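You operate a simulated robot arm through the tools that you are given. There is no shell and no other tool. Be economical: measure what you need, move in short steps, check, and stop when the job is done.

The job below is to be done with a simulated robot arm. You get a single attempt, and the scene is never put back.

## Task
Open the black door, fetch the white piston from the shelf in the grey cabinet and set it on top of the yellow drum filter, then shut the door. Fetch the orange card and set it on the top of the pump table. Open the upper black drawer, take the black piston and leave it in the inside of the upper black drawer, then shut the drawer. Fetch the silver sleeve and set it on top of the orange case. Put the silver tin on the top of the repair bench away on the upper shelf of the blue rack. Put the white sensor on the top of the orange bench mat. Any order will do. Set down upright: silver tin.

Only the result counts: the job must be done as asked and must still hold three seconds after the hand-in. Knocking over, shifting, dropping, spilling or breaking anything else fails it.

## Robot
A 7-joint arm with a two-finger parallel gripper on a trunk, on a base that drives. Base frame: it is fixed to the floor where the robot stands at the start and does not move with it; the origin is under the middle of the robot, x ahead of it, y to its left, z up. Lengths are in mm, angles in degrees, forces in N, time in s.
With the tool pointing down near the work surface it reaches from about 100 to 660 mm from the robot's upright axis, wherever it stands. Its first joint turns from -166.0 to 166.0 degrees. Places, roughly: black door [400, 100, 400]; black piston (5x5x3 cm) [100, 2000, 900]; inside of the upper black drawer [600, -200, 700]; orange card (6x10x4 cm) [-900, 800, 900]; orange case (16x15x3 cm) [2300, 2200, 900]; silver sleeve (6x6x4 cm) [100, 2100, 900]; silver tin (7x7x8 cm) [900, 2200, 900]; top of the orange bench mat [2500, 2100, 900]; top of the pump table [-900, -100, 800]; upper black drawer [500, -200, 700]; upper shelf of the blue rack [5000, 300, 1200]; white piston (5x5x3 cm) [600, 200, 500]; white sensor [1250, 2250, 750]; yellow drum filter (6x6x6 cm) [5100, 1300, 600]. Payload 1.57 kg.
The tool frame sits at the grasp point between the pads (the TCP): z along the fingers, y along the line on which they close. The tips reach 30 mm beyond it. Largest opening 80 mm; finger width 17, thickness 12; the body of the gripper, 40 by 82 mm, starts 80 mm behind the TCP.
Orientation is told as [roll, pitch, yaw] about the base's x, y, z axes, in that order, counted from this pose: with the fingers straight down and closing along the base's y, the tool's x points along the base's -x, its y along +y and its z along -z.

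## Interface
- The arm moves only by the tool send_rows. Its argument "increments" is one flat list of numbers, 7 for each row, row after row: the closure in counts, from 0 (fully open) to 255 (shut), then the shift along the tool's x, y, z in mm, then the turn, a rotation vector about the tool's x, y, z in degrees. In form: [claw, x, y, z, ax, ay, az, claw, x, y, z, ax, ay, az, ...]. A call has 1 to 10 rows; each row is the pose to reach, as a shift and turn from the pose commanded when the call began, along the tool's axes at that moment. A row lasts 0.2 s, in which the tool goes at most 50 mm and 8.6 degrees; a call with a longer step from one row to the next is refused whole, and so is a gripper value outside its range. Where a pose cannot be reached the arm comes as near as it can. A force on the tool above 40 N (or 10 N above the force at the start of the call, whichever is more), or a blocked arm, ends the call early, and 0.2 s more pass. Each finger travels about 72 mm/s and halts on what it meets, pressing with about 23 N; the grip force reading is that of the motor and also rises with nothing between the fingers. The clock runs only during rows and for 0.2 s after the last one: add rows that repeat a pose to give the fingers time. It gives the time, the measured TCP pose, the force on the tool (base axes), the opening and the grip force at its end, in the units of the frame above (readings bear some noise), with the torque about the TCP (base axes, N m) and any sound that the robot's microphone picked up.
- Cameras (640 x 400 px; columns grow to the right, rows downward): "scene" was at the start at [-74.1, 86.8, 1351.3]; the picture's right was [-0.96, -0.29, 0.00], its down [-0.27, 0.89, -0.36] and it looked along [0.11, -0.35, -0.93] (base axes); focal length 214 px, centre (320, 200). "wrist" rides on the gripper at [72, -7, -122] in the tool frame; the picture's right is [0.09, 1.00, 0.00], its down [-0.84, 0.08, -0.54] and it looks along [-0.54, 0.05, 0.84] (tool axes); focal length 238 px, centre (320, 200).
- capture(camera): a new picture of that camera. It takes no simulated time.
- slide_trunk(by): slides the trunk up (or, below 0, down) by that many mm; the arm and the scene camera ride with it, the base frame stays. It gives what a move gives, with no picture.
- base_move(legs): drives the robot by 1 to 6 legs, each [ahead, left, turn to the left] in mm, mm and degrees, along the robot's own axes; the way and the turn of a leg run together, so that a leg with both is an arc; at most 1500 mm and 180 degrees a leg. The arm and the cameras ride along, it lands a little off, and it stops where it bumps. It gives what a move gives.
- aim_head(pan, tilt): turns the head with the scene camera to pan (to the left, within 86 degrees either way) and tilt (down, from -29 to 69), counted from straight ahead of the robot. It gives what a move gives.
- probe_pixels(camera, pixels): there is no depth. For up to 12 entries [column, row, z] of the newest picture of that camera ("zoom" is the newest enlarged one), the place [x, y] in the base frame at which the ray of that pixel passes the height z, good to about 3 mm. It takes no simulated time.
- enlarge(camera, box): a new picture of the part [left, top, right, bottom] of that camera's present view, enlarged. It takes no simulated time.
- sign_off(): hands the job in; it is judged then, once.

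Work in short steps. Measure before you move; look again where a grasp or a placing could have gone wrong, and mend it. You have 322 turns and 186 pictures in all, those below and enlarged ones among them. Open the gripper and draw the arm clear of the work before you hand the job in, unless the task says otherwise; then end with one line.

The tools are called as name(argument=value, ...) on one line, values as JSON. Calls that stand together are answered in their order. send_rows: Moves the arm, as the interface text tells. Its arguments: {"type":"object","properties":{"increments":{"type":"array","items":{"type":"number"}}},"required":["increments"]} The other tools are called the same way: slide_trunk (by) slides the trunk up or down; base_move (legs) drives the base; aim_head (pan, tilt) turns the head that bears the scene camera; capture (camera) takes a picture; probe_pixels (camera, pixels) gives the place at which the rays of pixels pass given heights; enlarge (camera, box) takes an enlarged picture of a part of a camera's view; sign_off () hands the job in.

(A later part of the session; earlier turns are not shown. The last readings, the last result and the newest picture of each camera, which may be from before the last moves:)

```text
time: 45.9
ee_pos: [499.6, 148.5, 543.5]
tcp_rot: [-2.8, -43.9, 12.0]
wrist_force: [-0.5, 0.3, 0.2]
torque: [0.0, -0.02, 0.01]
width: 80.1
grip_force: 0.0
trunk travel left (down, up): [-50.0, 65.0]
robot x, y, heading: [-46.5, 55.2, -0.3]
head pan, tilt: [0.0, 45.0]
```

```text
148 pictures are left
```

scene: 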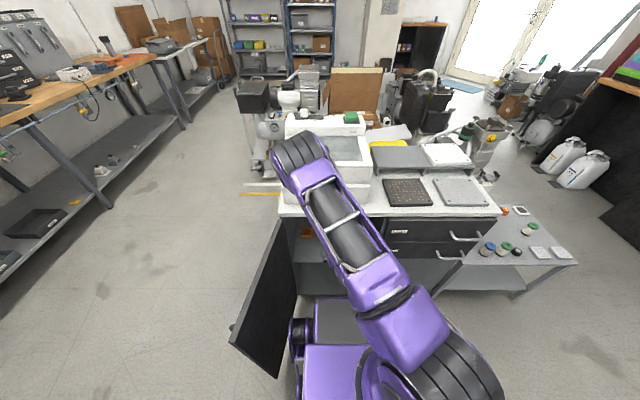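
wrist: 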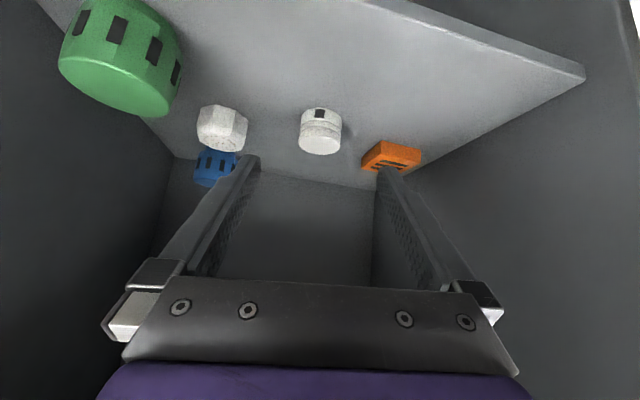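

I probe the piston and the neighbours to check finger clearance.

probe_pixels(camera="wrist", pixels=[[320, 130, 480], [320, 108, 466], [320, 152, 496], [300, 130, 482], [341, 130, 482], [362, 160, 490], [362, 160, 470], [245, 140, 490], [420, 158, 485], [380, 141, 485]])

```text
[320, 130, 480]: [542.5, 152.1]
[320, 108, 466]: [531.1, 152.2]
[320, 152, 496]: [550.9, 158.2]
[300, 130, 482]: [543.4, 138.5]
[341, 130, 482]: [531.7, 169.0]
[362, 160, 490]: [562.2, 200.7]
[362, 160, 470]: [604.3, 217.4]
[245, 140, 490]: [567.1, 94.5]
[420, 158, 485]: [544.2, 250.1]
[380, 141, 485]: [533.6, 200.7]
```

Piston centre ≈(546,154), diameter ≈35 mm. I narrow the opening to ~57 mm for clearance from the orange block, advance, then close.

send_rows(increments=[72, 0, 0, 0, 0, 0, 0, 72, 3, 0, 20, 0, 0, 0, 72, 6, 0, 40, 0, 0, 0, 72, 9, 0, 57, 0, 0, 0, 72, 9, 0, 57, 0, 0, 0])

capture(camera="wrist")

```text
time: 47.1
ee_pos: [533.1, 156.7, 499.6]
tcp_rot: [-2.9, -43.9, 12.1]
wrist_force: [-0.6, -0.5, -0.3]
torque: [0.01, -0.01, 0.02]
width: 57.5
grip_force: 0.1
trunk travel left (down, up): [-50.0, 65.0]
robot x, y, heading: [-45.9, 52.5, -0.5]
head pan, tilt: [0.0, 45.0]
```

```text
147 pictures are left
```

wrist: 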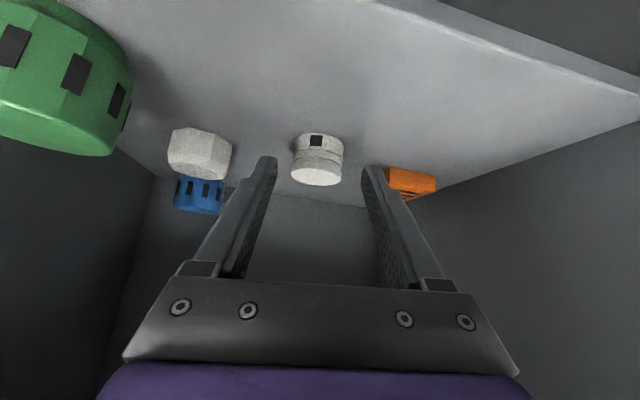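

Probe again to see the remaining distance.

probe_pixels(camera="wrist", pixels=[[317, 133, 466], [317, 133, 460], [317, 186, 496], [317, 186, 490], [293, 165, 485], [344, 165, 485], [385, 170, 490]])

```text
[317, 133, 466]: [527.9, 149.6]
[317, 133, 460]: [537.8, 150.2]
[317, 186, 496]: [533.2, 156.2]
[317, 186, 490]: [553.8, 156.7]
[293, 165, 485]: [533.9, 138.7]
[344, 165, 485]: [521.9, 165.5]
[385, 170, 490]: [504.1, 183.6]
```

Cross-checking views, the shelf is at z≈447 and the piston's front is x≈563 (centre ≈(584,164)). I advance by 40 mm along the axis while raising slightly.

send_rows(increments=[72, -7, 0, 20, 0, 0, 0, 72, -12, 0, 32, 0, 0, 0, 72, -12, 0, 32, 0, 0, 0])

capture(camera="wrist")

```text
time: 47.9
ee_pos: [562.2, 158.8, 482.8]
tcp_rot: [-2.9, -43.8, 12.0]
wrist_force: [0.7, 0.2, -0.1]
torque: [-0.01, 0.01, 0.0]
width: 57.6
grip_force: 0.0
trunk travel left (down, up): [-50.0, 65.0]
robot x, y, heading: [-49.0, 55.5, -0.2]
head pan, tilt: [0.0, 45.0]
```

```text
146 pictures are left
```

wrist: 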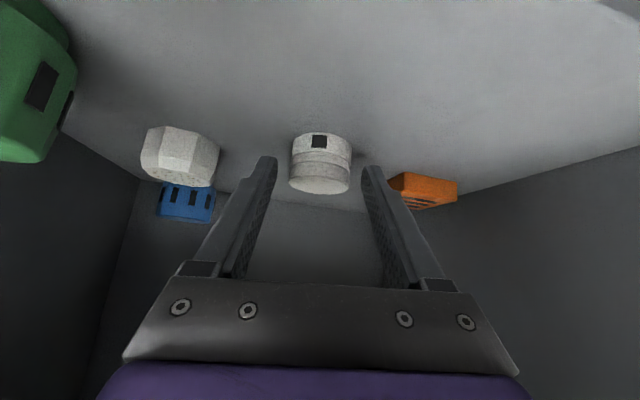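

By scaling, the piston is now between the finger tips. I advance 8 mm more and close.

send_rows(increments=[72, -3, 0, 8, 0, 0, 0, 130, -3, 0, 8, 0, 0, 0, 180, -3, 0, 8, 0, 0, 0, 220, -3, 0, 8, 0, 0, 0, 220, -3, 0, 8, 0, 0, 0])

capture(camera="wrist")

```text
time: 49.1
ee_pos: [569.4, 159.9, 479.4]
tcp_rot: [-2.9, -44.0, 12.0]
wrist_force: [1.1, 0.4, 1.0]
torque: [0.05, -0.05, 0.02]
width: 40.6
grip_force: 23.5
trunk travel left (down, up): [-50.0, 65.0]
robot x, y, heading: [-46.1, 54.7, -0.2]
head pan, tilt: [0.0, 45.0]
```

```text
145 pictures are left
```

wrist: 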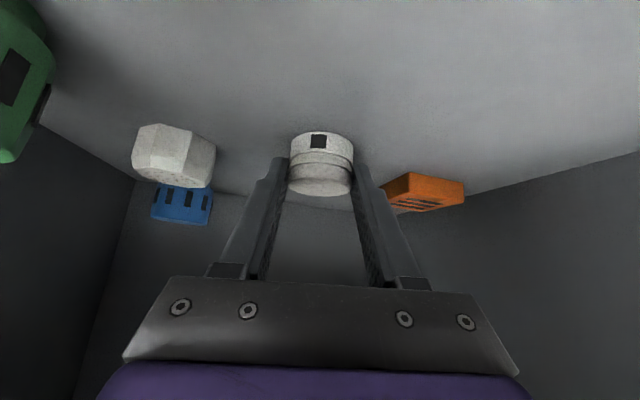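

Gripped at 40.6 mm. I lift it slightly and withdraw along the approach line.

send_rows(increments=[235, -8, 0, -8, 0, 0, 0, 235, -17, 0, -18, 0, 0, 0, 235, -15, 0, -50, 0, 0, 0, 235, -10, 0, -90, 0, 0, 0, 235, -5, 0, -130, 0, 0, 0, 235, 0, 0, -170, 0, 0, 0, 235, 0, 0, -210, 0, 0, 0, 235, 0, 0, -250, 0, 0, 0, 235, 0, 0, -250, 0, 0, 0])

capture(camera="wrist")

```text
time: 51.1
ee_pos: [398.4, 136.4, 660.9]
tcp_rot: [-2.9, -43.9, 11.9]
wrist_force: [-0.5, 1.1, 0.0]
torque: [0.0, 0.01, -0.02]
width: 40.4
grip_force: 22.8
trunk travel left (down, up): [-50.0, 65.0]
robot x, y, heading: [-47.7, 52.9, -0.2]
head pan, tilt: [0.0, 45.0]
```

```text
144 pictures are left
```

wrist: 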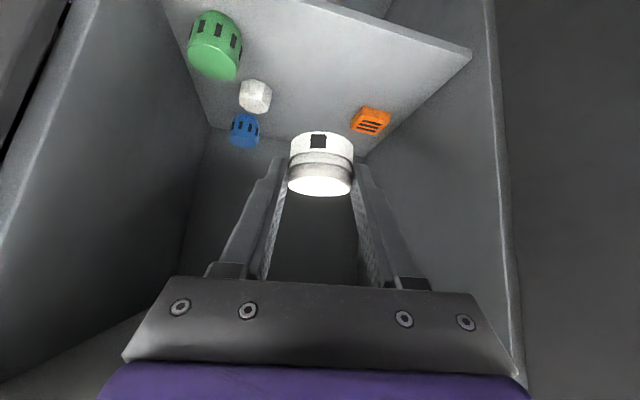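

Piston held. Before driving I look at the surroundings to the left-rear and right-rear.

aim_head(pan=86, tilt=45)

capture(camera="scene")

probe_pixels(camera="scene", pixels=[[320, 390, 0], [600, 200, 0], [40, 200, 0], [40, 300, 0]])

```text
time: 52.7
ee_pos: [397.5, 135.9, 658.3]
tcp_rot: [-2.9, -44.0, 12.0]
wrist_force: [-0.6, 1.0, -0.8]
torque: [0.0, 0.0, 0.01]
width: 40.6
grip_force: 23.9
trunk travel left (down, up): [-50.0, 65.0]
robot x, y, heading: [-45.5, 56.0, -0.1]
head pan, tilt: [85.9, 45.0]
```

```text
143 pictures are left
```

scene: 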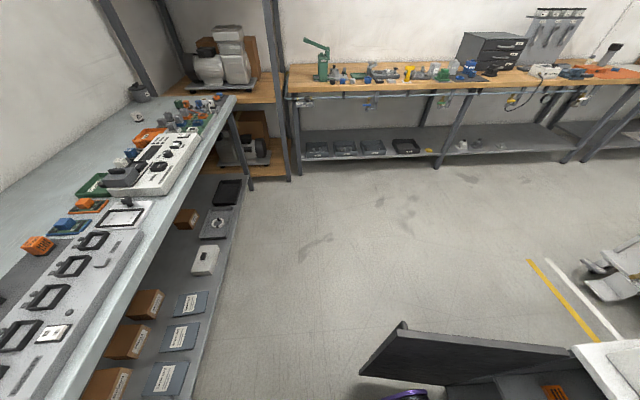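

```text
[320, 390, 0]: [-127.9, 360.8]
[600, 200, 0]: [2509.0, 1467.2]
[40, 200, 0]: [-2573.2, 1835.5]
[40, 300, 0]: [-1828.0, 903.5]
```

I probe the side table's front edge and the door tip.

probe_pixels(camera="scene", pixels=[[130, 305, 870], [236, 100, 870], [235, 300, 100], [195, 398, 100], [402, 322, 775], [362, 372, 775], [530, 260, 0], [288, 95, 870], [330, 155, 0], [640, 85, 870]])

```text
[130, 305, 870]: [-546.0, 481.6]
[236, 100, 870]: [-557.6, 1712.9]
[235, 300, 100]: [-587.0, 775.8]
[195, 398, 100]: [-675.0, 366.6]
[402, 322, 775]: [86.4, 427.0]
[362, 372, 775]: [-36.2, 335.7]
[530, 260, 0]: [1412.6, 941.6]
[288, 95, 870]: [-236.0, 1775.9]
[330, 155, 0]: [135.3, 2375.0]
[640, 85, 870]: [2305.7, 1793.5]
```

Table edge at x≈-550, door tip near (60,405). I back the base a little, raise the arm above the door, then turn left in place.

base_move(legs=[[-50, 0, 0], [0, -105, 0]])

send_rows(increments=[235, -28, -1, -29, 0, 0, 0, 235, -56, -2, -57, 0, 0, 0, 235, -84, -3, -86, 0, 0, 0, 235, -112, -5, -115, 0, 0, 0, 235, -140, -6, -144, 0, 0, 0, 235, -167, -7, -172, 0, 0, 0, 235, -185, -8, -190, 0, 0, 0, 235, -185, -8, -190, 0, 0, 0])

aim_head(pan=0, tilt=55)

capture(camera="scene")

```text
time: 54.9
ee_pos: [348.6, 30.7, 659.2]
tcp_rot: [-2.9, -43.8, 11.8]
wrist_force: [-0.2, 1.3, -1.4]
torque: [0.02, 0.03, -0.01]
width: 40.3
grip_force: 22.5
trunk travel left (down, up): [-50.0, 65.0]
robot x, y, heading: [-95.6, -48.0, -0.2]
head pan, tilt: [85.9, 45.0]
```

```text
time: 56.7
ee_pos: [349.2, 35.5, 925.8]
tcp_rot: [-2.9, -43.9, 11.9]
wrist_force: [0.3, 0.4, -1.0]
torque: [0.0, -0.01, 0.05]
width: 40.3
grip_force: 22.8
trunk travel left (down, up): [-50.0, 65.0]
robot x, y, heading: [-97.2, -50.5, -0.4]
head pan, tilt: [85.9, 45.0]
```

```text
time: 58.3
ee_pos: [350.3, 34.6, 924.8]
tcp_rot: [-2.9, -43.8, 11.9]
wrist_force: [0.2, 0.5, -0.8]
torque: [0.0, 0.0, 0.01]
width: 40.6
grip_force: 23.1
trunk travel left (down, up): [-50.0, 65.0]
robot x, y, heading: [-96.7, -48.3, -0.2]
head pan, tilt: [0.0, 55.0]
```

```text
142 pictures are left
```

scene: 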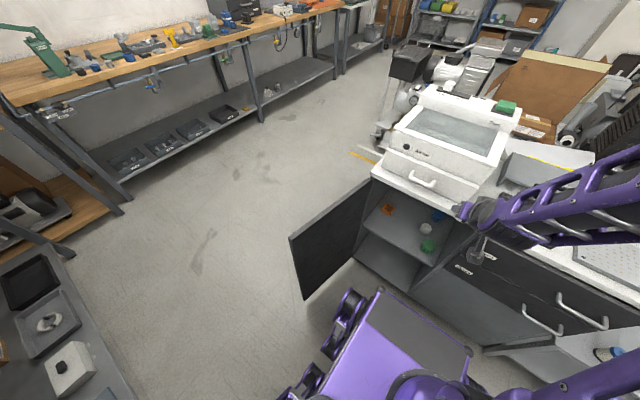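

I probe the door tip's floor projection and check the base corner clearance before turning.

probe_pixels(camera="scene", pixels=[[304, 299, 20], [290, 238, 775], [378, 292, 300], [348, 292, 200]])

capture(camera="scene")

```text
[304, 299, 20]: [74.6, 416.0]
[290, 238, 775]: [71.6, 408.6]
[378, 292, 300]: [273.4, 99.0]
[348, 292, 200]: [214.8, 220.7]
```

```text
141 pictures are left
```

scene: 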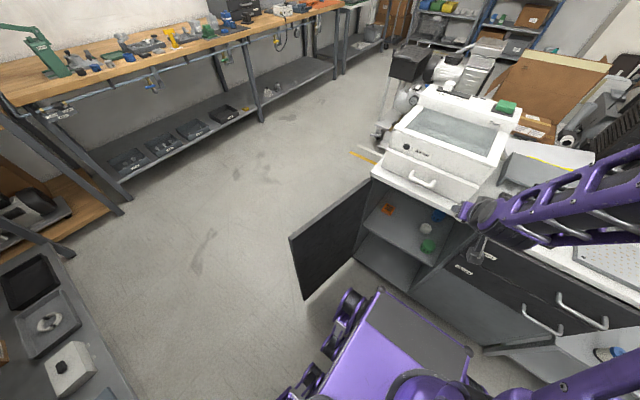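

Rotation clears the door tip (490 vs 412 mm). I shift slightly, turn left 90°, and look.

base_move(legs=[[25, -15, 0], [0, 0, 90]])

aim_head(pan=0, tilt=45)

capture(camera="scene")

```text
time: 63.0
ee_pos: [-156.4, 383.0, 926.5]
tcp_rot: [-2.9, -43.9, 101.9]
wrist_force: [-0.7, 0.3, -0.5]
torque: [-0.01, -0.05, -0.02]
width: 40.4
grip_force: 22.6
trunk travel left (down, up): [-50.0, 65.0]
robot x, y, heading: [-72.8, -62.7, 89.8]
head pan, tilt: [0.0, 55.0]
```

```text
time: 63.8
ee_pos: [-156.3, 381.3, 924.6]
tcp_rot: [-2.9, -43.5, 101.8]
wrist_force: [-0.7, 0.7, -1.4]
torque: [-0.01, 0.0, 0.01]
width: 40.7
grip_force: 23.0
trunk travel left (down, up): [-50.0, 65.0]
robot x, y, heading: [-69.9, -63.6, 89.9]
head pan, tilt: [0.0, 45.0]
```

```text
140 pictures are left
```

scene: 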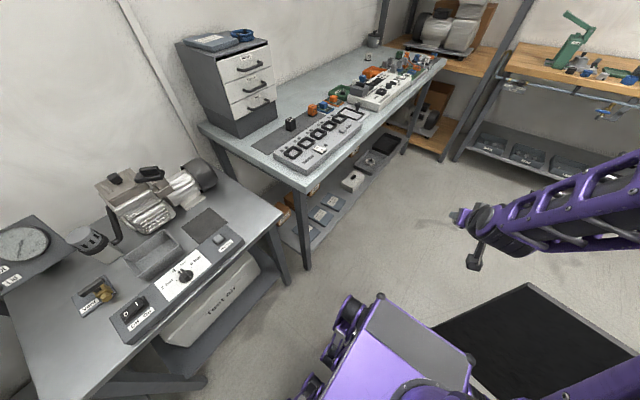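

I shift left 190 (to x≈-262) and drive ahead to y≈1080, between table and door; then check.

probe_pixels(camera="scene", pixels=[[283, 213, 780], [205, 385, 100], [310, 190, 850], [305, 265, 100], [140, 360, 780]])

base_move(legs=[[0, 190, 0], [500, 0, 0]])

```text
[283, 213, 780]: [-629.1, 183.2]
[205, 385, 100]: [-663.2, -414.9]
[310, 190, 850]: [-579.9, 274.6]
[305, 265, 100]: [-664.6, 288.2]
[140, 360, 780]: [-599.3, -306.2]
```

```text
time: 68.8
ee_pos: [-344.9, 883.0, 923.0]
tcp_rot: [-3.0, -43.6, 101.7]
wrist_force: [0.1, 0.0, -0.8]
torque: [-0.03, 0.03, 0.0]
width: 40.2
grip_force: 23.4
trunk travel left (down, up): [-50.0, 65.0]
robot x, y, heading: [-261.0, 433.1, 89.7]
head pan, tilt: [0.0, 45.0]
```

Continue ahead, move right away from the table, then turn to face +x.

base_move(legs=[[640, 0, 0], [0, -500, 0], [0, 0, -90]])

capture(camera="scene")

```text
time: 81.1
ee_pos: [681.5, 1181.6, 923.0]
tcp_rot: [-2.9, -43.5, 14.7]
wrist_force: [-0.1, -0.1, -1.6]
torque: [0.0, 0.01, 0.01]
width: 40.2
grip_force: 22.7
trunk travel left (down, up): [-50.0, 65.0]
robot x, y, heading: [240.6, 1073.0, 2.7]
head pan, tilt: [0.0, 45.0]
```

```text
139 pictures are left
```

scene: 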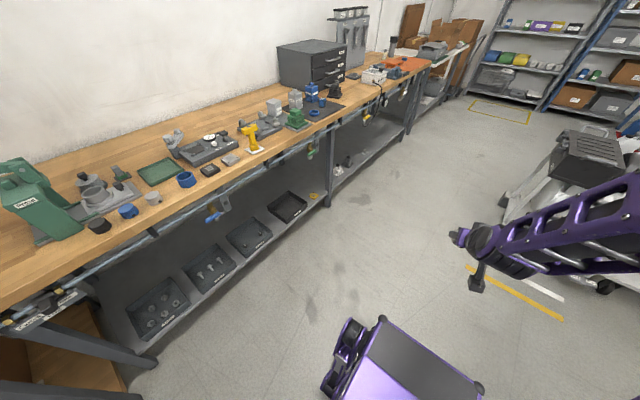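

I aim the head right to see the route ahead and measure the rack and the trolley.

aim_head(pan=-40, tilt=35)

capture(camera="scene")

aim_head(pan=0, tilt=35)

capture(camera="scene")

```text
time: 82.1
ee_pos: [678.9, 1180.2, 919.7]
tcp_rot: [-3.1, -43.2, 14.6]
wrist_force: [-0.4, 0.3, -0.5]
torque: [-0.03, 0.02, -0.02]
width: 40.5
grip_force: 22.9
trunk travel left (down, up): [-50.0, 65.0]
robot x, y, heading: [239.6, 1074.8, 2.7]
head pan, tilt: [-40.0, 35.0]
```

```text
138 pictures are left
```

scene: 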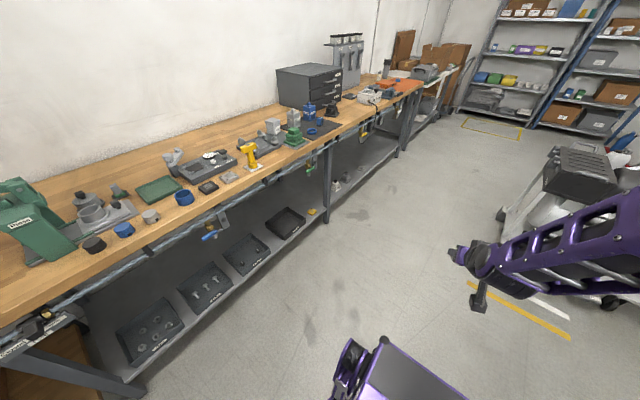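

```text
time: 83.2
ee_pos: [678.8, 1181.9, 921.3]
tcp_rot: [-3.0, -43.2, 14.7]
wrist_force: [0.4, 0.2, -0.6]
torque: [0.01, 0.03, 0.01]
width: 40.4
grip_force: 23.0
trunk travel left (down, up): [-50.0, 65.0]
robot x, y, heading: [238.9, 1074.3, 2.8]
head pan, tilt: [0.0, 35.0]
```

```text
137 pictures are left
```

scene: 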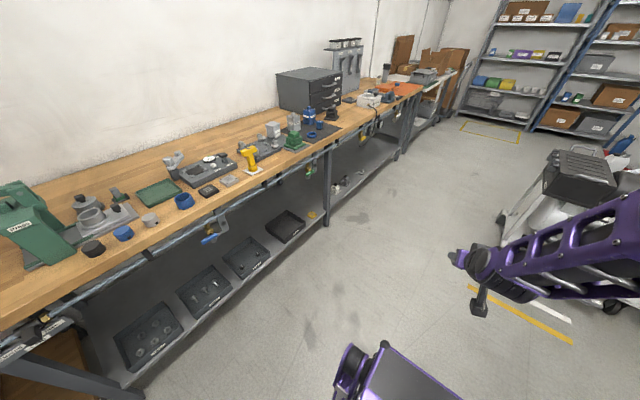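

The view's direction did not change with pan; I test whether pan moves at all.

aim_head(pan=-86, tilt=35)

capture(camera="scene")

```text
time: 84.8
ee_pos: [679.2, 1181.5, 920.7]
tcp_rot: [-3.0, -43.2, 14.7]
wrist_force: [-0.6, 0.0, -0.6]
torque: [-0.02, 0.01, -0.01]
width: 40.6
grip_force: 23.0
trunk travel left (down, up): [-50.0, 65.0]
robot x, y, heading: [237.4, 1079.0, 2.3]
head pan, tilt: [-85.9, 35.0]
```

```text
136 pictures are left
```

scene: 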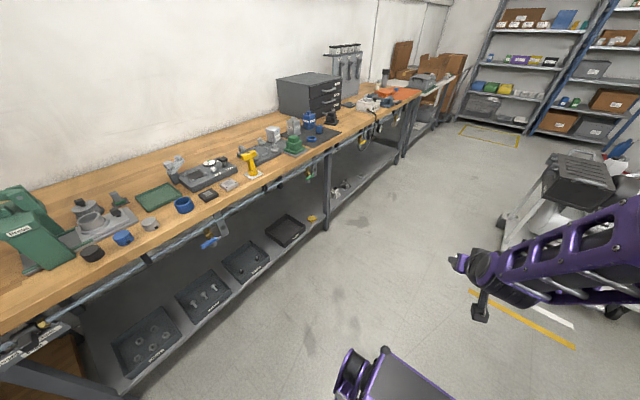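

The head's pan is jammed about 38° to the left; tilt works and probing still gives sensible places. I enlarge the rack region and probe the route.

enlarge(camera="scene", box=[440, 0, 640, 140])

probe_pixels(camera="scene", pixels=[[330, 133, 870], [500, 222, 0], [575, 347, 0], [470, 290, 0], [462, 132, 0], [523, 147, 0], [545, 185, 700], [508, 92, 600], [617, 157, 0]])

```text
2.86 times, centred on (540, 70) of scene
```

zoom: 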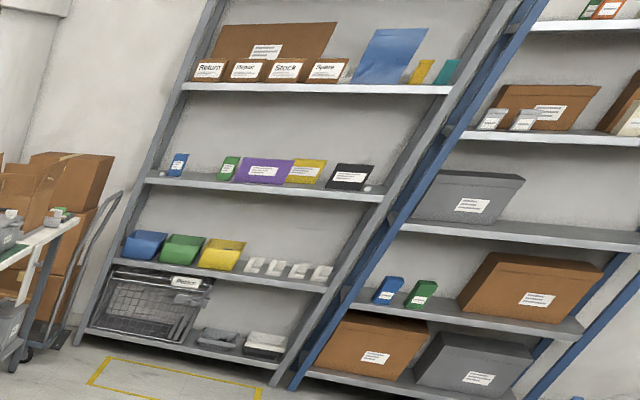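

```text
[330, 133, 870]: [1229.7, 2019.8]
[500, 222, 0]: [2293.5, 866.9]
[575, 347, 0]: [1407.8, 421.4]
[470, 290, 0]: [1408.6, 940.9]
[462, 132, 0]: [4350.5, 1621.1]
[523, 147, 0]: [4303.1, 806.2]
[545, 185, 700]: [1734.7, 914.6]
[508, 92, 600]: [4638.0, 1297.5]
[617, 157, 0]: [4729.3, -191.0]
```

Route: trolley's edge is at y≈915, so I shift to y≈1350, straighten, and drive ahead to x≈3700.

base_move(legs=[[0, 270, -2.5], [1500, 0, 0]])

capture(camera="scene")

```text
time: 94.9
ee_pos: [2164.2, 1445.5, 919.5]
tcp_rot: [-3.0, -43.3, 12.8]
wrist_force: [0.4, -0.4, -0.4]
torque: [0.01, 0.04, 0.05]
width: 40.5
grip_force: 22.6
trunk travel left (down, up): [-50.0, 65.0]
robot x, y, heading: [1716.3, 1353.4, 0.7]
head pan, tilt: [-85.9, 35.0]
```

```text
134 pictures are left
```

scene: 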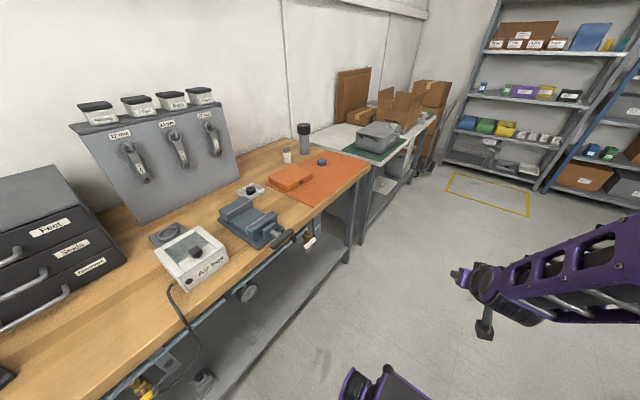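

Continue ahead to x≈3650.

base_move(legs=[[1500, 0, -0.5], [430, 0, 0]])

capture(camera="scene")

capture(camera="wrist")

```text
time: 104.6
ee_pos: [4103.2, 1432.6, 919.7]
tcp_rot: [-3.0, -43.3, 11.2]
wrist_force: [-0.1, 0.7, -0.8]
torque: [-0.01, 0.01, -0.02]
width: 40.2
grip_force: 23.5
trunk travel left (down, up): [-50.0, 65.0]
robot x, y, heading: [3656.4, 1356.4, -1.1]
head pan, tilt: [-85.9, 35.0]
```

```text
133 pictures are left
```

scene: 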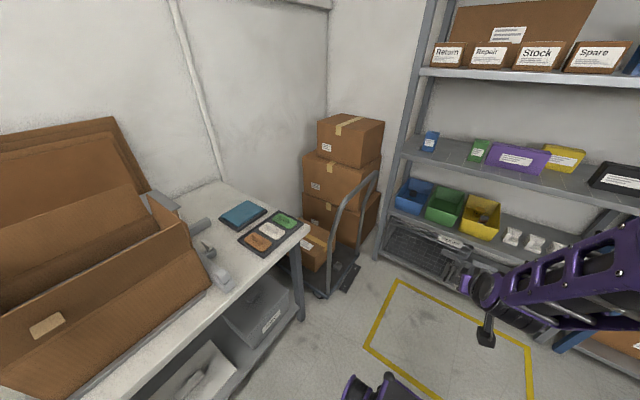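

```text
132 pictures are left
```

wrist: 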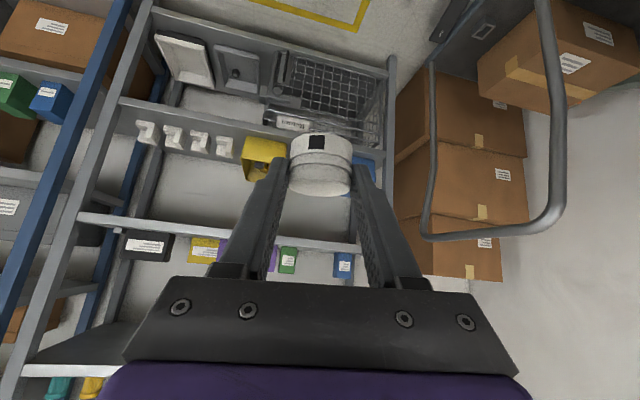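

I enlarge the shelf at z≈600 to find the yellow drum filter.

enlarge(camera="scene", box=[380, 120, 640, 280])

probe_pixels(camera="scene", pixels=[[480, 235, 600], [400, 208, 600], [515, 245, 600], [470, 288, 0], [528, 345, 0], [365, 347, 0], [397, 280, 0]])

```text
2.46 times, centred on (510, 200) of scene
```

zoom: 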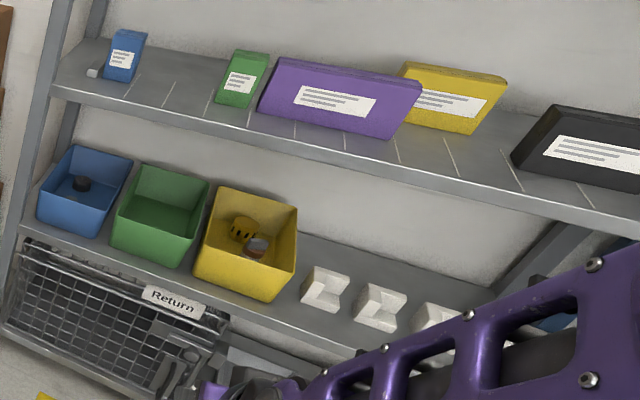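

```text
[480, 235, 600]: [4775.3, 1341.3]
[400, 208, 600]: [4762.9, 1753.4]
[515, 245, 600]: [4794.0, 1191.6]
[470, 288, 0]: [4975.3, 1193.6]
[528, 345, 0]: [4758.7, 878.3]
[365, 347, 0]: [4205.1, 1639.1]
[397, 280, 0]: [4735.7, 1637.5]
```

The filter sits inside the yellow bin on the lower shelf. I drive closer (450 mm) and look again with both cameras.

base_move(legs=[[450, 0, 1]])

aim_head(pan=-38, tilt=40)

capture(camera="scene")

capture(camera="wrist")

```text
time: 107.3
ee_pos: [4542.7, 1436.0, 919.5]
tcp_rot: [-3.0, -43.1, 11.9]
wrist_force: [0.3, -0.6, -0.8]
torque: [0.02, 0.01, 0.0]
width: 40.5
grip_force: 23.3
trunk travel left (down, up): [-50.0, 65.0]
robot x, y, heading: [4095.8, 1350.4, 0.1]
head pan, tilt: [-85.9, 35.0]
```

```text
time: 108.5
ee_pos: [4542.8, 1434.5, 919.2]
tcp_rot: [-3.0, -43.0, 11.9]
wrist_force: [0.7, 0.9, -0.9]
torque: [-0.02, -0.01, 0.02]
width: 40.6
grip_force: 23.4
trunk travel left (down, up): [-50.0, 65.0]
robot x, y, heading: [4097.2, 1354.8, 0.1]
head pan, tilt: [-38.0, 40.0]
```

```text
130 pictures are left
```

scene: 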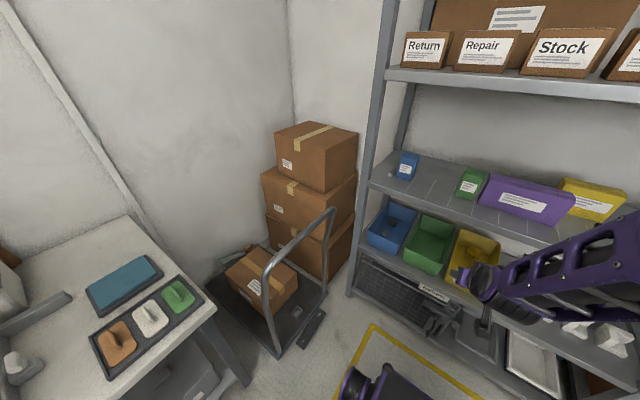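

```text
129 pictures are left
```

wrist: 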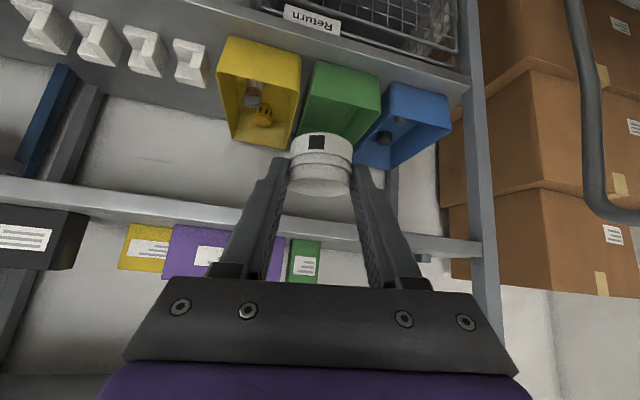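

I enlarge both views around the yellow bin to triangulate.

enlarge(camera="scene", box=[350, 140, 510, 300])

probe_pixels(camera="scene", pixels=[[455, 229, 620], [455, 229, 580], [499, 240, 620], [499, 240, 580], [446, 283, 520], [446, 283, 480], [403, 262, 620], [403, 262, 580], [370, 184, 800], [370, 184, 850], [355, 290, 0], [350, 252, 500]])

probe_pixels(camera="wrist", pixels=[[225, 38, 620], [225, 38, 580], [300, 55, 620], [300, 55, 580], [235, 135, 620], [235, 135, 580], [290, 150, 620], [290, 150, 580], [265, 112, 560], [262, 120, 560], [480, 255, 850], [480, 255, 800]])

```text
2.50 times, centred on (430, 220) of scene
```

zoom: 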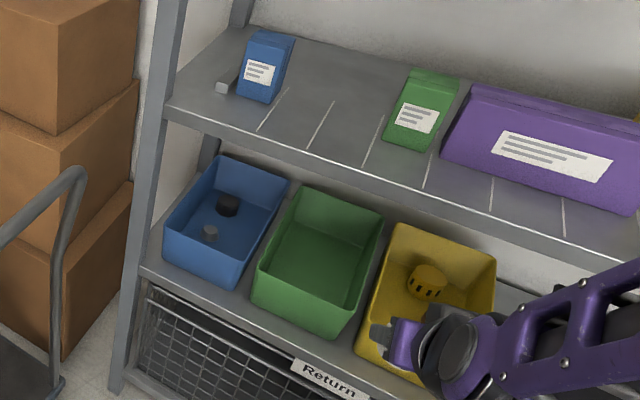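

```text
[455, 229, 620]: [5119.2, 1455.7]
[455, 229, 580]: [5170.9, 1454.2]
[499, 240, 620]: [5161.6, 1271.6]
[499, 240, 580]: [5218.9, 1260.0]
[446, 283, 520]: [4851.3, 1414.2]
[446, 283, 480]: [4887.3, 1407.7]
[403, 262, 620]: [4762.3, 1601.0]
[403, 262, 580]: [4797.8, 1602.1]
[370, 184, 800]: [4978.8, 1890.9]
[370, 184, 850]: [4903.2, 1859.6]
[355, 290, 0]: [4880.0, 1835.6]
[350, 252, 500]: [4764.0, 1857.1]
```

```text
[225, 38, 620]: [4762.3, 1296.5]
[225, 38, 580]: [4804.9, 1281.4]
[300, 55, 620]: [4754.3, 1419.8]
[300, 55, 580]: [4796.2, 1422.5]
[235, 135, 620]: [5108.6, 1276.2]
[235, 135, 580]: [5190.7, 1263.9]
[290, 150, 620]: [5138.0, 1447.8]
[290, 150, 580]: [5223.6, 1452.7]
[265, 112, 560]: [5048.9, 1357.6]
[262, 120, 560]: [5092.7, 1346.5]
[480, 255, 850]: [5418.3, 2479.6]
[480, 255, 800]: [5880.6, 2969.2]
```

I enlarge the wrist view at the yellow bin and probe the filter in both.

probe_pixels(camera="zoom", pixels=[[430, 272, 600], [430, 272, 560], [397, 225, 640], [397, 225, 600], [495, 262, 640], [495, 262, 600], [358, 348, 500], [358, 348, 540], [205, 110, 850], [445, 184, 850], [445, 184, 800]])

enlarge(camera="wrist", box=[200, 20, 360, 160])

```text
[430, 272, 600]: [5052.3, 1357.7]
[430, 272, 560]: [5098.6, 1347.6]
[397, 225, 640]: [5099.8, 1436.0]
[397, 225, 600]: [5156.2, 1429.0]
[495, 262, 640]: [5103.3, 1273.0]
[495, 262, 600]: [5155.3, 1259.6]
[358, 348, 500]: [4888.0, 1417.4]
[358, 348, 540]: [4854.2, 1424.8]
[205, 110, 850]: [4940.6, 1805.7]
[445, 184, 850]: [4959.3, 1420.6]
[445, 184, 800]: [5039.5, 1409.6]
```

```text
2.86 times, centred on (280, 90) of wrist
```

zoom: 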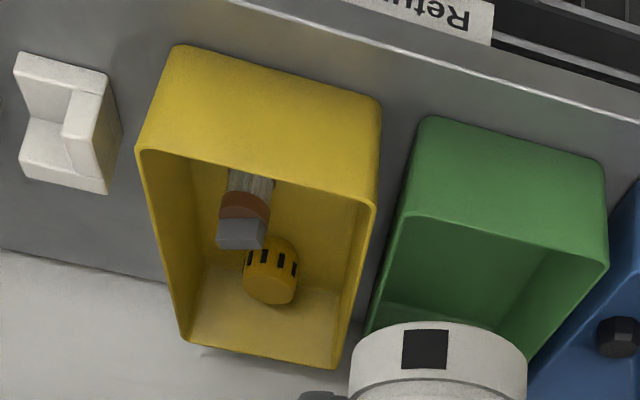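

Probe the bin rim and filter top in this zoom.

probe_pixels(camera="zoom", pixels=[[137, 150, 640], [375, 205, 640], [185, 340, 640], [338, 370, 640], [271, 288, 600], [271, 288, 560], [240, 235, 560], [170, 45, 500], [378, 100, 500], [170, 45, 540]])

```text
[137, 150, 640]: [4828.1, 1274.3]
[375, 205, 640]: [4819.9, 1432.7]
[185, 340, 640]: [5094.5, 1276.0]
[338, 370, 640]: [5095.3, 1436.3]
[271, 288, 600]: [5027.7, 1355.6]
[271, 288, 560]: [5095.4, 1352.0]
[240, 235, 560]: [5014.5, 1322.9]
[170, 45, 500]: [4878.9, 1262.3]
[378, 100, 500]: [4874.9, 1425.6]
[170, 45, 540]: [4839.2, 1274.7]
```

Bin rim is at z≈640 (x 4825–5095, y 1274–1434); filter top ≈(5045,1355, ~590). I check where the held piston sits relative to the TCP.

enlarge(camera="wrist", box=[260, 110, 380, 210])

probe_pixels(camera="wrist", pixels=[[320, 180, 915], [320, 195, 915], [290, 178, 915], [352, 178, 915], [320, 133, 888], [320, 140, 900]])

```text
4.00 times, centred on (320, 160) of wrist
```

zoom: 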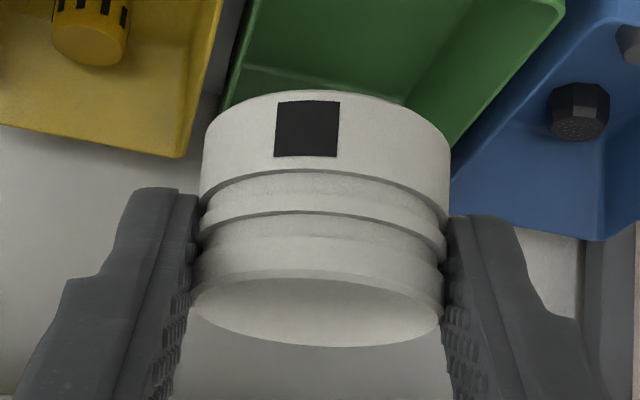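

```text
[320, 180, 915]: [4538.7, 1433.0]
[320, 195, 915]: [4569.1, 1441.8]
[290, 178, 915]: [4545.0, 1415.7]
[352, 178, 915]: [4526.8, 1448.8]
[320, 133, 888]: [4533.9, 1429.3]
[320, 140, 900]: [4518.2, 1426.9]
```

The piston's centre is TCP+(11,2), its bottom 32 mm below the TCP. I now find the upper shelf's edge to check arm clearance.

probe_pixels(camera="wrist", pixels=[[350, 46, 500], [350, 46, 520], [130, 206, 900], [130, 206, 880], [200, 215, 900], [200, 215, 880], [420, 242, 880], [420, 242, 900]])

probe_pixels(camera="scene", pixels=[[366, 252, 500], [366, 252, 520], [480, 213, 880], [480, 213, 900], [480, 213, 920], [384, 181, 900], [384, 181, 880]])

```text
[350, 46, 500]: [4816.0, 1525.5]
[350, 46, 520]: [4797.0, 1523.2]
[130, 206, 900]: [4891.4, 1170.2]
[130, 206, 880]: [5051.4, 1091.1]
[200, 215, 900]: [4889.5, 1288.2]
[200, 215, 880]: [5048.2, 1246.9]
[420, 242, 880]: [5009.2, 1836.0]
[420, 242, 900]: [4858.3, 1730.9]
```

```text
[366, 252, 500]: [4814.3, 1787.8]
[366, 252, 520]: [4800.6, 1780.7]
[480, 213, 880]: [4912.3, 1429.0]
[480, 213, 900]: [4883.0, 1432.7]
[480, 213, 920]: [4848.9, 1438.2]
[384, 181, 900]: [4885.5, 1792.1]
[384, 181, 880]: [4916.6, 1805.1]
```

Upper shelf lip bottom ≈909 at x≈4820. I lower the tool in front of the rack with a slightly steeper pitch (-38) to keep the wrist above the bin rim.

send_rows(increments=[235, 14, 1, 15, 0, 1, 0, 235, 28, 2, 29, 0, 2, 0, 235, 42, 3, 44, 0, 3, 0, 235, 56, 4, 58, 0, 4, 0, 235, 70, 5, 73, 0, 5, 0, 235, 84, 6, 88, 0, 5, 0, 235, 104, 6, 108, 0, 5, 0, 235, 104, 6, 108, 0, 5, 0])

base_move(legs=[[0, -80, 0], [230, 0, 0]])

capture(camera="wrist")

capture(camera="scene")

```text
time: 110.3
ee_pos: [4541.8, 1437.6, 769.4]
tcp_rot: [-2.7, -38.1, 11.6]
wrist_force: [0.5, -0.2, -0.7]
torque: [0.01, 0.0, -0.03]
width: 40.6
grip_force: 23.2
trunk travel left (down, up): [-50.0, 65.0]
robot x, y, heading: [4093.5, 1352.6, 0.0]
head pan, tilt: [-38.0, 40.0]
```

```text
time: 113.0
ee_pos: [4766.9, 1356.9, 770.0]
tcp_rot: [-2.7, -38.2, 11.7]
wrist_force: [0.4, -0.2, -0.3]
torque: [0.02, -0.04, -0.01]
width: 40.2
grip_force: 23.0
trunk travel left (down, up): [-50.0, 65.0]
robot x, y, heading: [4326.6, 1266.5, 0.1]
head pan, tilt: [-38.0, 40.0]
```

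```text
125 pictures are left
```

wrist: 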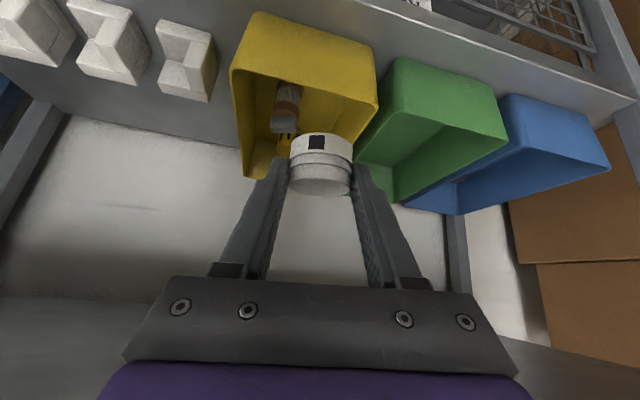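

```text
124 pictures are left
```

scene: 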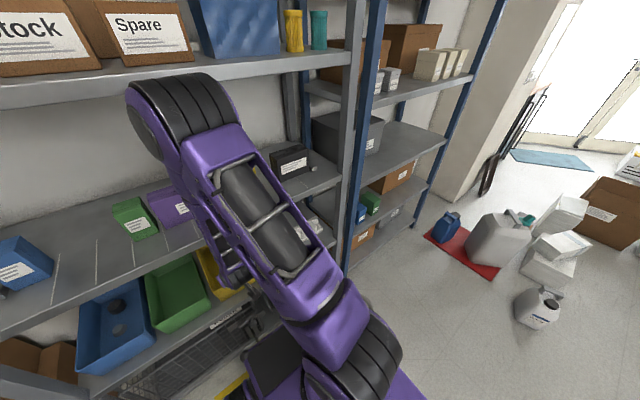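

The head now did follow (it looks to the right). The elbow drum (185,100) is near the rack; I probe where it is.

probe_pixels(camera="scene", pixels=[[128, 95, 1100], [128, 95, 1000], [190, 75, 1100], [190, 75, 1150], [190, 75, 1050], [340, 290, 800], [0, 105, 1300], [200, 80, 1300]])

aim_head(pan=30, tilt=30)

capture(camera="scene")

```text
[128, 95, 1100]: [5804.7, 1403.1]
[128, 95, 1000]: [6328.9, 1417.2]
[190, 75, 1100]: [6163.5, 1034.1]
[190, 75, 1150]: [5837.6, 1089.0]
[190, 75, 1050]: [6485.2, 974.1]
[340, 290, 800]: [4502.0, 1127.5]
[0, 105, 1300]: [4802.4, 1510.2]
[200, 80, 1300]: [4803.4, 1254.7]
```

```text
time: 114.4
ee_pos: [4767.1, 1355.5, 770.5]
tcp_rot: [-2.8, -38.0, 11.7]
wrist_force: [-0.7, 0.2, 0.3]
torque: [-0.01, -0.02, 0.02]
width: 40.6
grip_force: 23.6
trunk travel left (down, up): [-50.0, 65.0]
robot x, y, heading: [4321.8, 1269.8, 0.1]
head pan, tilt: [30.0, 30.0]
```

```text
123 pictures are left
```

scene: 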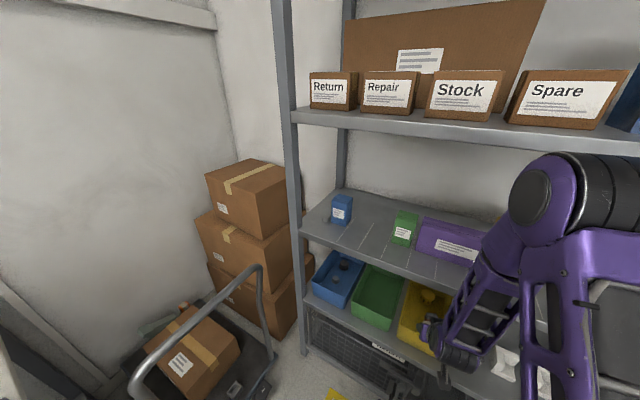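

Good view now. I drive 85 mm closer and check again.

base_move(legs=[[85, 0, 0]])

send_rows(increments=[235, 0, 0, 25, 0, 0, 0, 235, -3, 0, 50, 0, 0, 0, 235, -8, 0, 75, 0, 0, 0, 235, -15, 0, 100, 0, 0, 0, 235, -15, 0, 100, 0, 0, 0])

capture(camera="wrist")

enlarge(camera="scene", box=[280, 150, 600, 400])

```text
time: 115.5
ee_pos: [4852.3, 1356.2, 769.5]
tcp_rot: [-2.9, -38.1, 11.7]
wrist_force: [1.2, -0.8, -0.3]
torque: [0.03, 0.01, 0.01]
width: 40.4
grip_force: 22.7
trunk travel left (down, up): [-50.0, 65.0]
robot x, y, heading: [4407.7, 1271.8, -0.3]
head pan, tilt: [30.0, 30.0]
```

```text
time: 116.7
ee_pos: [4904.7, 1363.2, 695.8]
tcp_rot: [-2.8, -36.7, 11.9]
wrist_force: [-0.1, -0.2, -1.6]
torque: [0.01, 0.03, 0.0]
width: 40.2
grip_force: 23.4
trunk travel left (down, up): [-50.0, 65.0]
robot x, y, heading: [4408.2, 1271.7, 0.1]
head pan, tilt: [30.0, 30.0]
```

```text
122 pictures are left
```

wrist: 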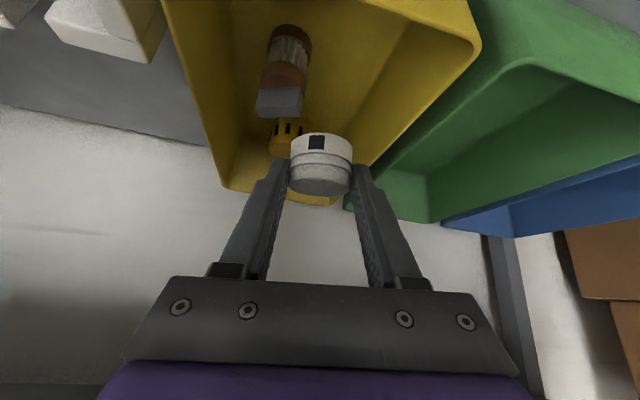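

```text
1.60 times, centred on (440, 275) of scene
```

zoom: 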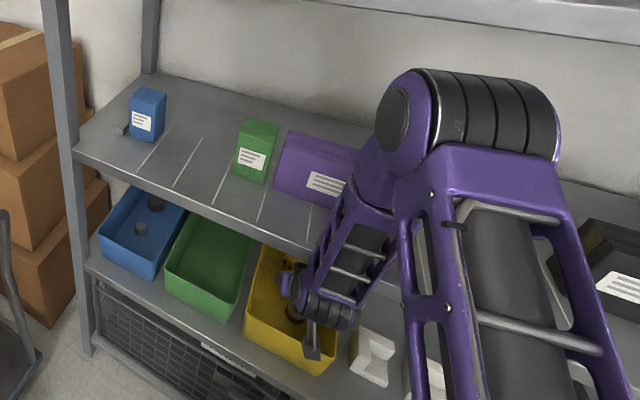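

I probe the brush end and the filter's position in this nearer view.

probe_pixels(camera="wrist", pixels=[[257, 105, 570], [303, 105, 570], [280, 115, 570], [280, 115, 590], [270, 140, 580], [270, 155, 590], [285, 120, 590], [303, 120, 590], [290, 40, 560], [222, 180, 640]])

```text
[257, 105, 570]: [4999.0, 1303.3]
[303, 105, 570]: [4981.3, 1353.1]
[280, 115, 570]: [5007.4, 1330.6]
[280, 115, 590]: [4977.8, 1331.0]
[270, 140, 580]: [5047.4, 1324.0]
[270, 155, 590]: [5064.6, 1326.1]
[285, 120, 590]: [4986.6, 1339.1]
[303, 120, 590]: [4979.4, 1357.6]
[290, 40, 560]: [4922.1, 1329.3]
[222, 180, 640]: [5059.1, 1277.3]
```

Fingers will clear the brush. I move the piston over the filter at TCP (5041,1353,650).

send_rows(increments=[235, -19, -8, 29, 0, 0, 0, 235, -39, -16, 58, 0, 0, 0, 235, -58, -24, 88, 0, 0, 0, 235, -77.5, -32, 117, 0, 0, 0, 235, -77.5, -32, 117, 0, 0, 0])

capture(camera="wrist")

enlarge(camera="scene", box=[320, 200, 540, 360])

```text
time: 117.3
ee_pos: [4871.4, 1356.3, 648.6]
tcp_rot: [-1.7, -27.0, 12.4]
wrist_force: [0.8, 0.7, -0.7]
torque: [0.01, 0.02, 0.03]
width: 40.2
grip_force: 23.2
trunk travel left (down, up): [-50.0, 65.0]
robot x, y, heading: [4406.7, 1270.8, 0.3]
head pan, tilt: [30.0, 30.0]
stopped in row 3: the arm was blocked; the commanded pose is now the measured one
```

```text
120 pictures are left
```

wrist: 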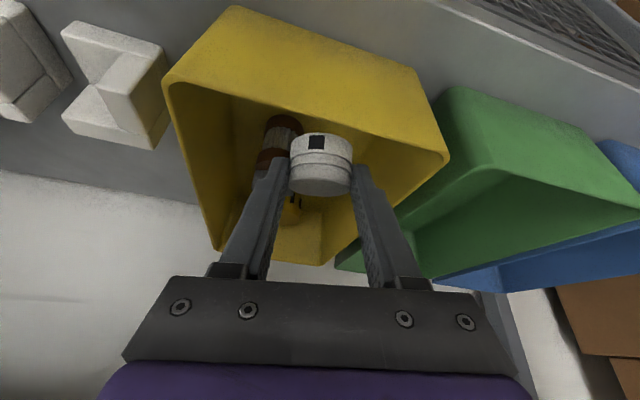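

```text
2.50 times, centred on (430, 280) of scene
```

zoom: 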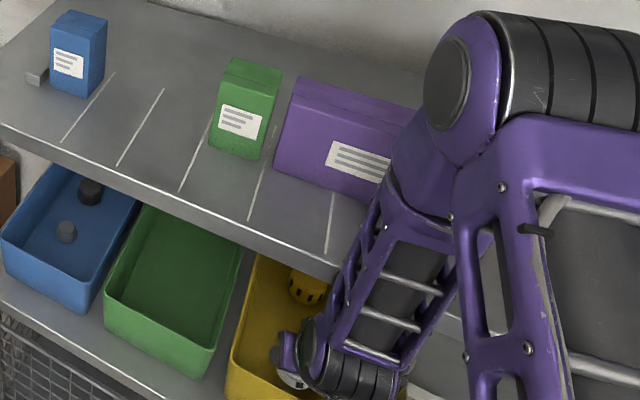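

The forearm ran into the upper shelf's edge. I back the base 15 mm for relief, then raise the piston above the bin rim.

base_move(legs=[[-15, 0, 0]])

send_rows(increments=[235, -8, 0, -15, 0, 0, 0, 235, -16, 0, -31, 0, 0, 0, 235, -24, 0, -47, 0, 0, 0, 235, -31, 0, -62, 0, 0, 0, 235, -31, 0, -62, 0, 0, 0])

capture(camera="wrist")

```text
time: 118.1
ee_pos: [4870.4, 1354.4, 644.9]
tcp_rot: [-2.0, -27.0, 12.2]
wrist_force: [0.0, 0.2, -0.3]
torque: [-0.01, 0.01, -0.02]
width: 40.3
grip_force: 23.3
trunk travel left (down, up): [-50.0, 65.0]
robot x, y, heading: [4395.3, 1271.5, 0.1]
head pan, tilt: [30.0, 30.0]
```

```text
time: 119.3
ee_pos: [4851.7, 1356.6, 702.9]
tcp_rot: [-1.8, -24.7, 12.1]
wrist_force: [-0.7, 0.6, -1.1]
torque: [-0.01, -0.01, 0.0]
width: 40.6
grip_force: 23.5
trunk travel left (down, up): [-50.0, 65.0]
robot x, y, heading: [4392.9, 1272.7, 0.1]
head pan, tilt: [30.0, 30.0]
```

```text
118 pictures are left
```

wrist: 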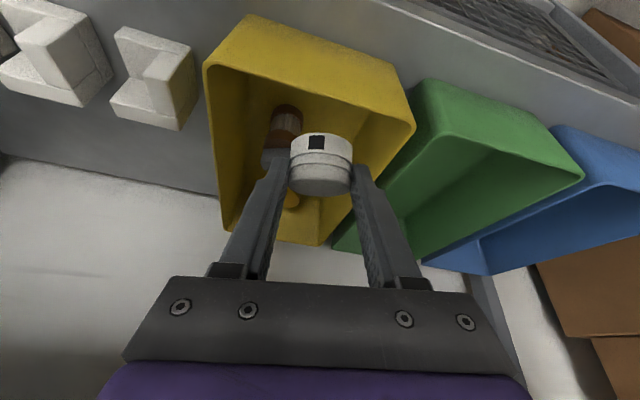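

Clear of the rim. I back the base ~115 mm and lower the trunk, so the arm can reach in flatter.

base_move(legs=[[-115, 0, 0]])

slide_trunk(by=-50)

```text
time: 120.5
ee_pos: [4757.8, 1356.9, 715.3]
tcp_rot: [-2.0, -27.1, 12.3]
wrist_force: [0.2, 1.1, -1.2]
torque: [0.0, 0.03, -0.03]
width: 40.3
grip_force: 23.3
trunk travel left (down, up): [-50.0, 65.0]
robot x, y, heading: [4279.1, 1272.0, 0.1]
head pan, tilt: [30.0, 30.0]
```

```text
time: 121.4
ee_pos: [4756.8, 1358.0, 665.4]
tcp_rot: [-1.9, -27.1, 12.2]
wrist_force: [-0.3, 0.8, -1.7]
torque: [0.02, 0.03, -0.01]
width: 40.4
grip_force: 23.3
trunk travel left (down, up): [0.0, 115.0]
robot x, y, heading: [4281.2, 1268.8, 0.5]
head pan, tilt: [30.0, 30.0]
```

Now pitch up to about -44 while moving forward and up over the bin.

send_rows(increments=[235, -29, -5, -3.5, 0, -4.3, 0, 235, -58, -10, -7, 0, -8.6, 0, 235, -87, -15, -10, 0, -13, 0, 235, -116, -20, -13.5, 0, -17, 0, 235, -116, -20, -13.5, 0, -17, 0])

capture(camera="wrist")

capture(camera="scene")

```text
time: 122.6
ee_pos: [4856.8, 1360.5, 731.4]
tcp_rot: [-2.4, -44.2, 12.8]
wrist_force: [0.2, 0.0, -0.6]
torque: [0.02, 0.01, -0.02]
width: 40.7
grip_force: 22.8
trunk travel left (down, up): [0.0, 115.0]
robot x, y, heading: [4280.6, 1271.4, 0.2]
head pan, tilt: [30.0, 30.0]
```

```text
117 pictures are left
```

wrist: 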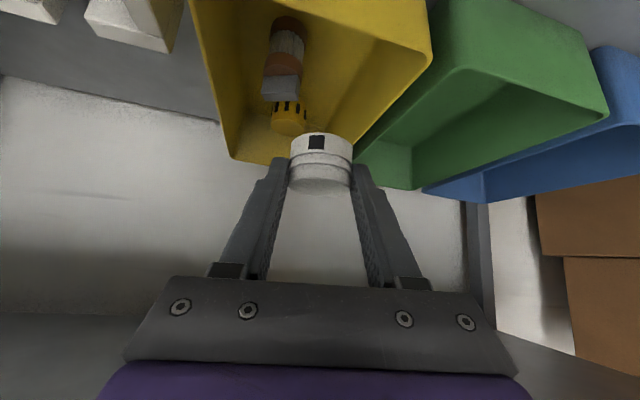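

```text
116 pictures are left
```

scene: 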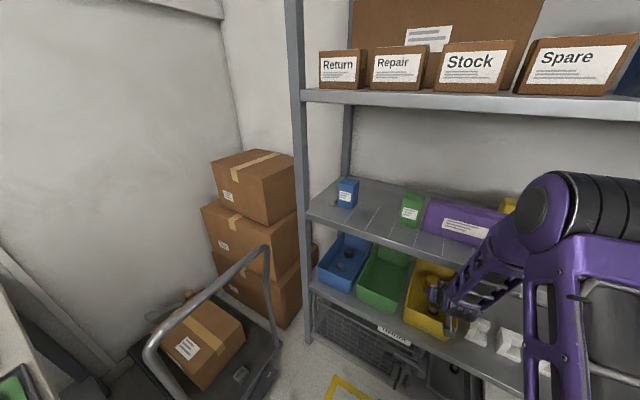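

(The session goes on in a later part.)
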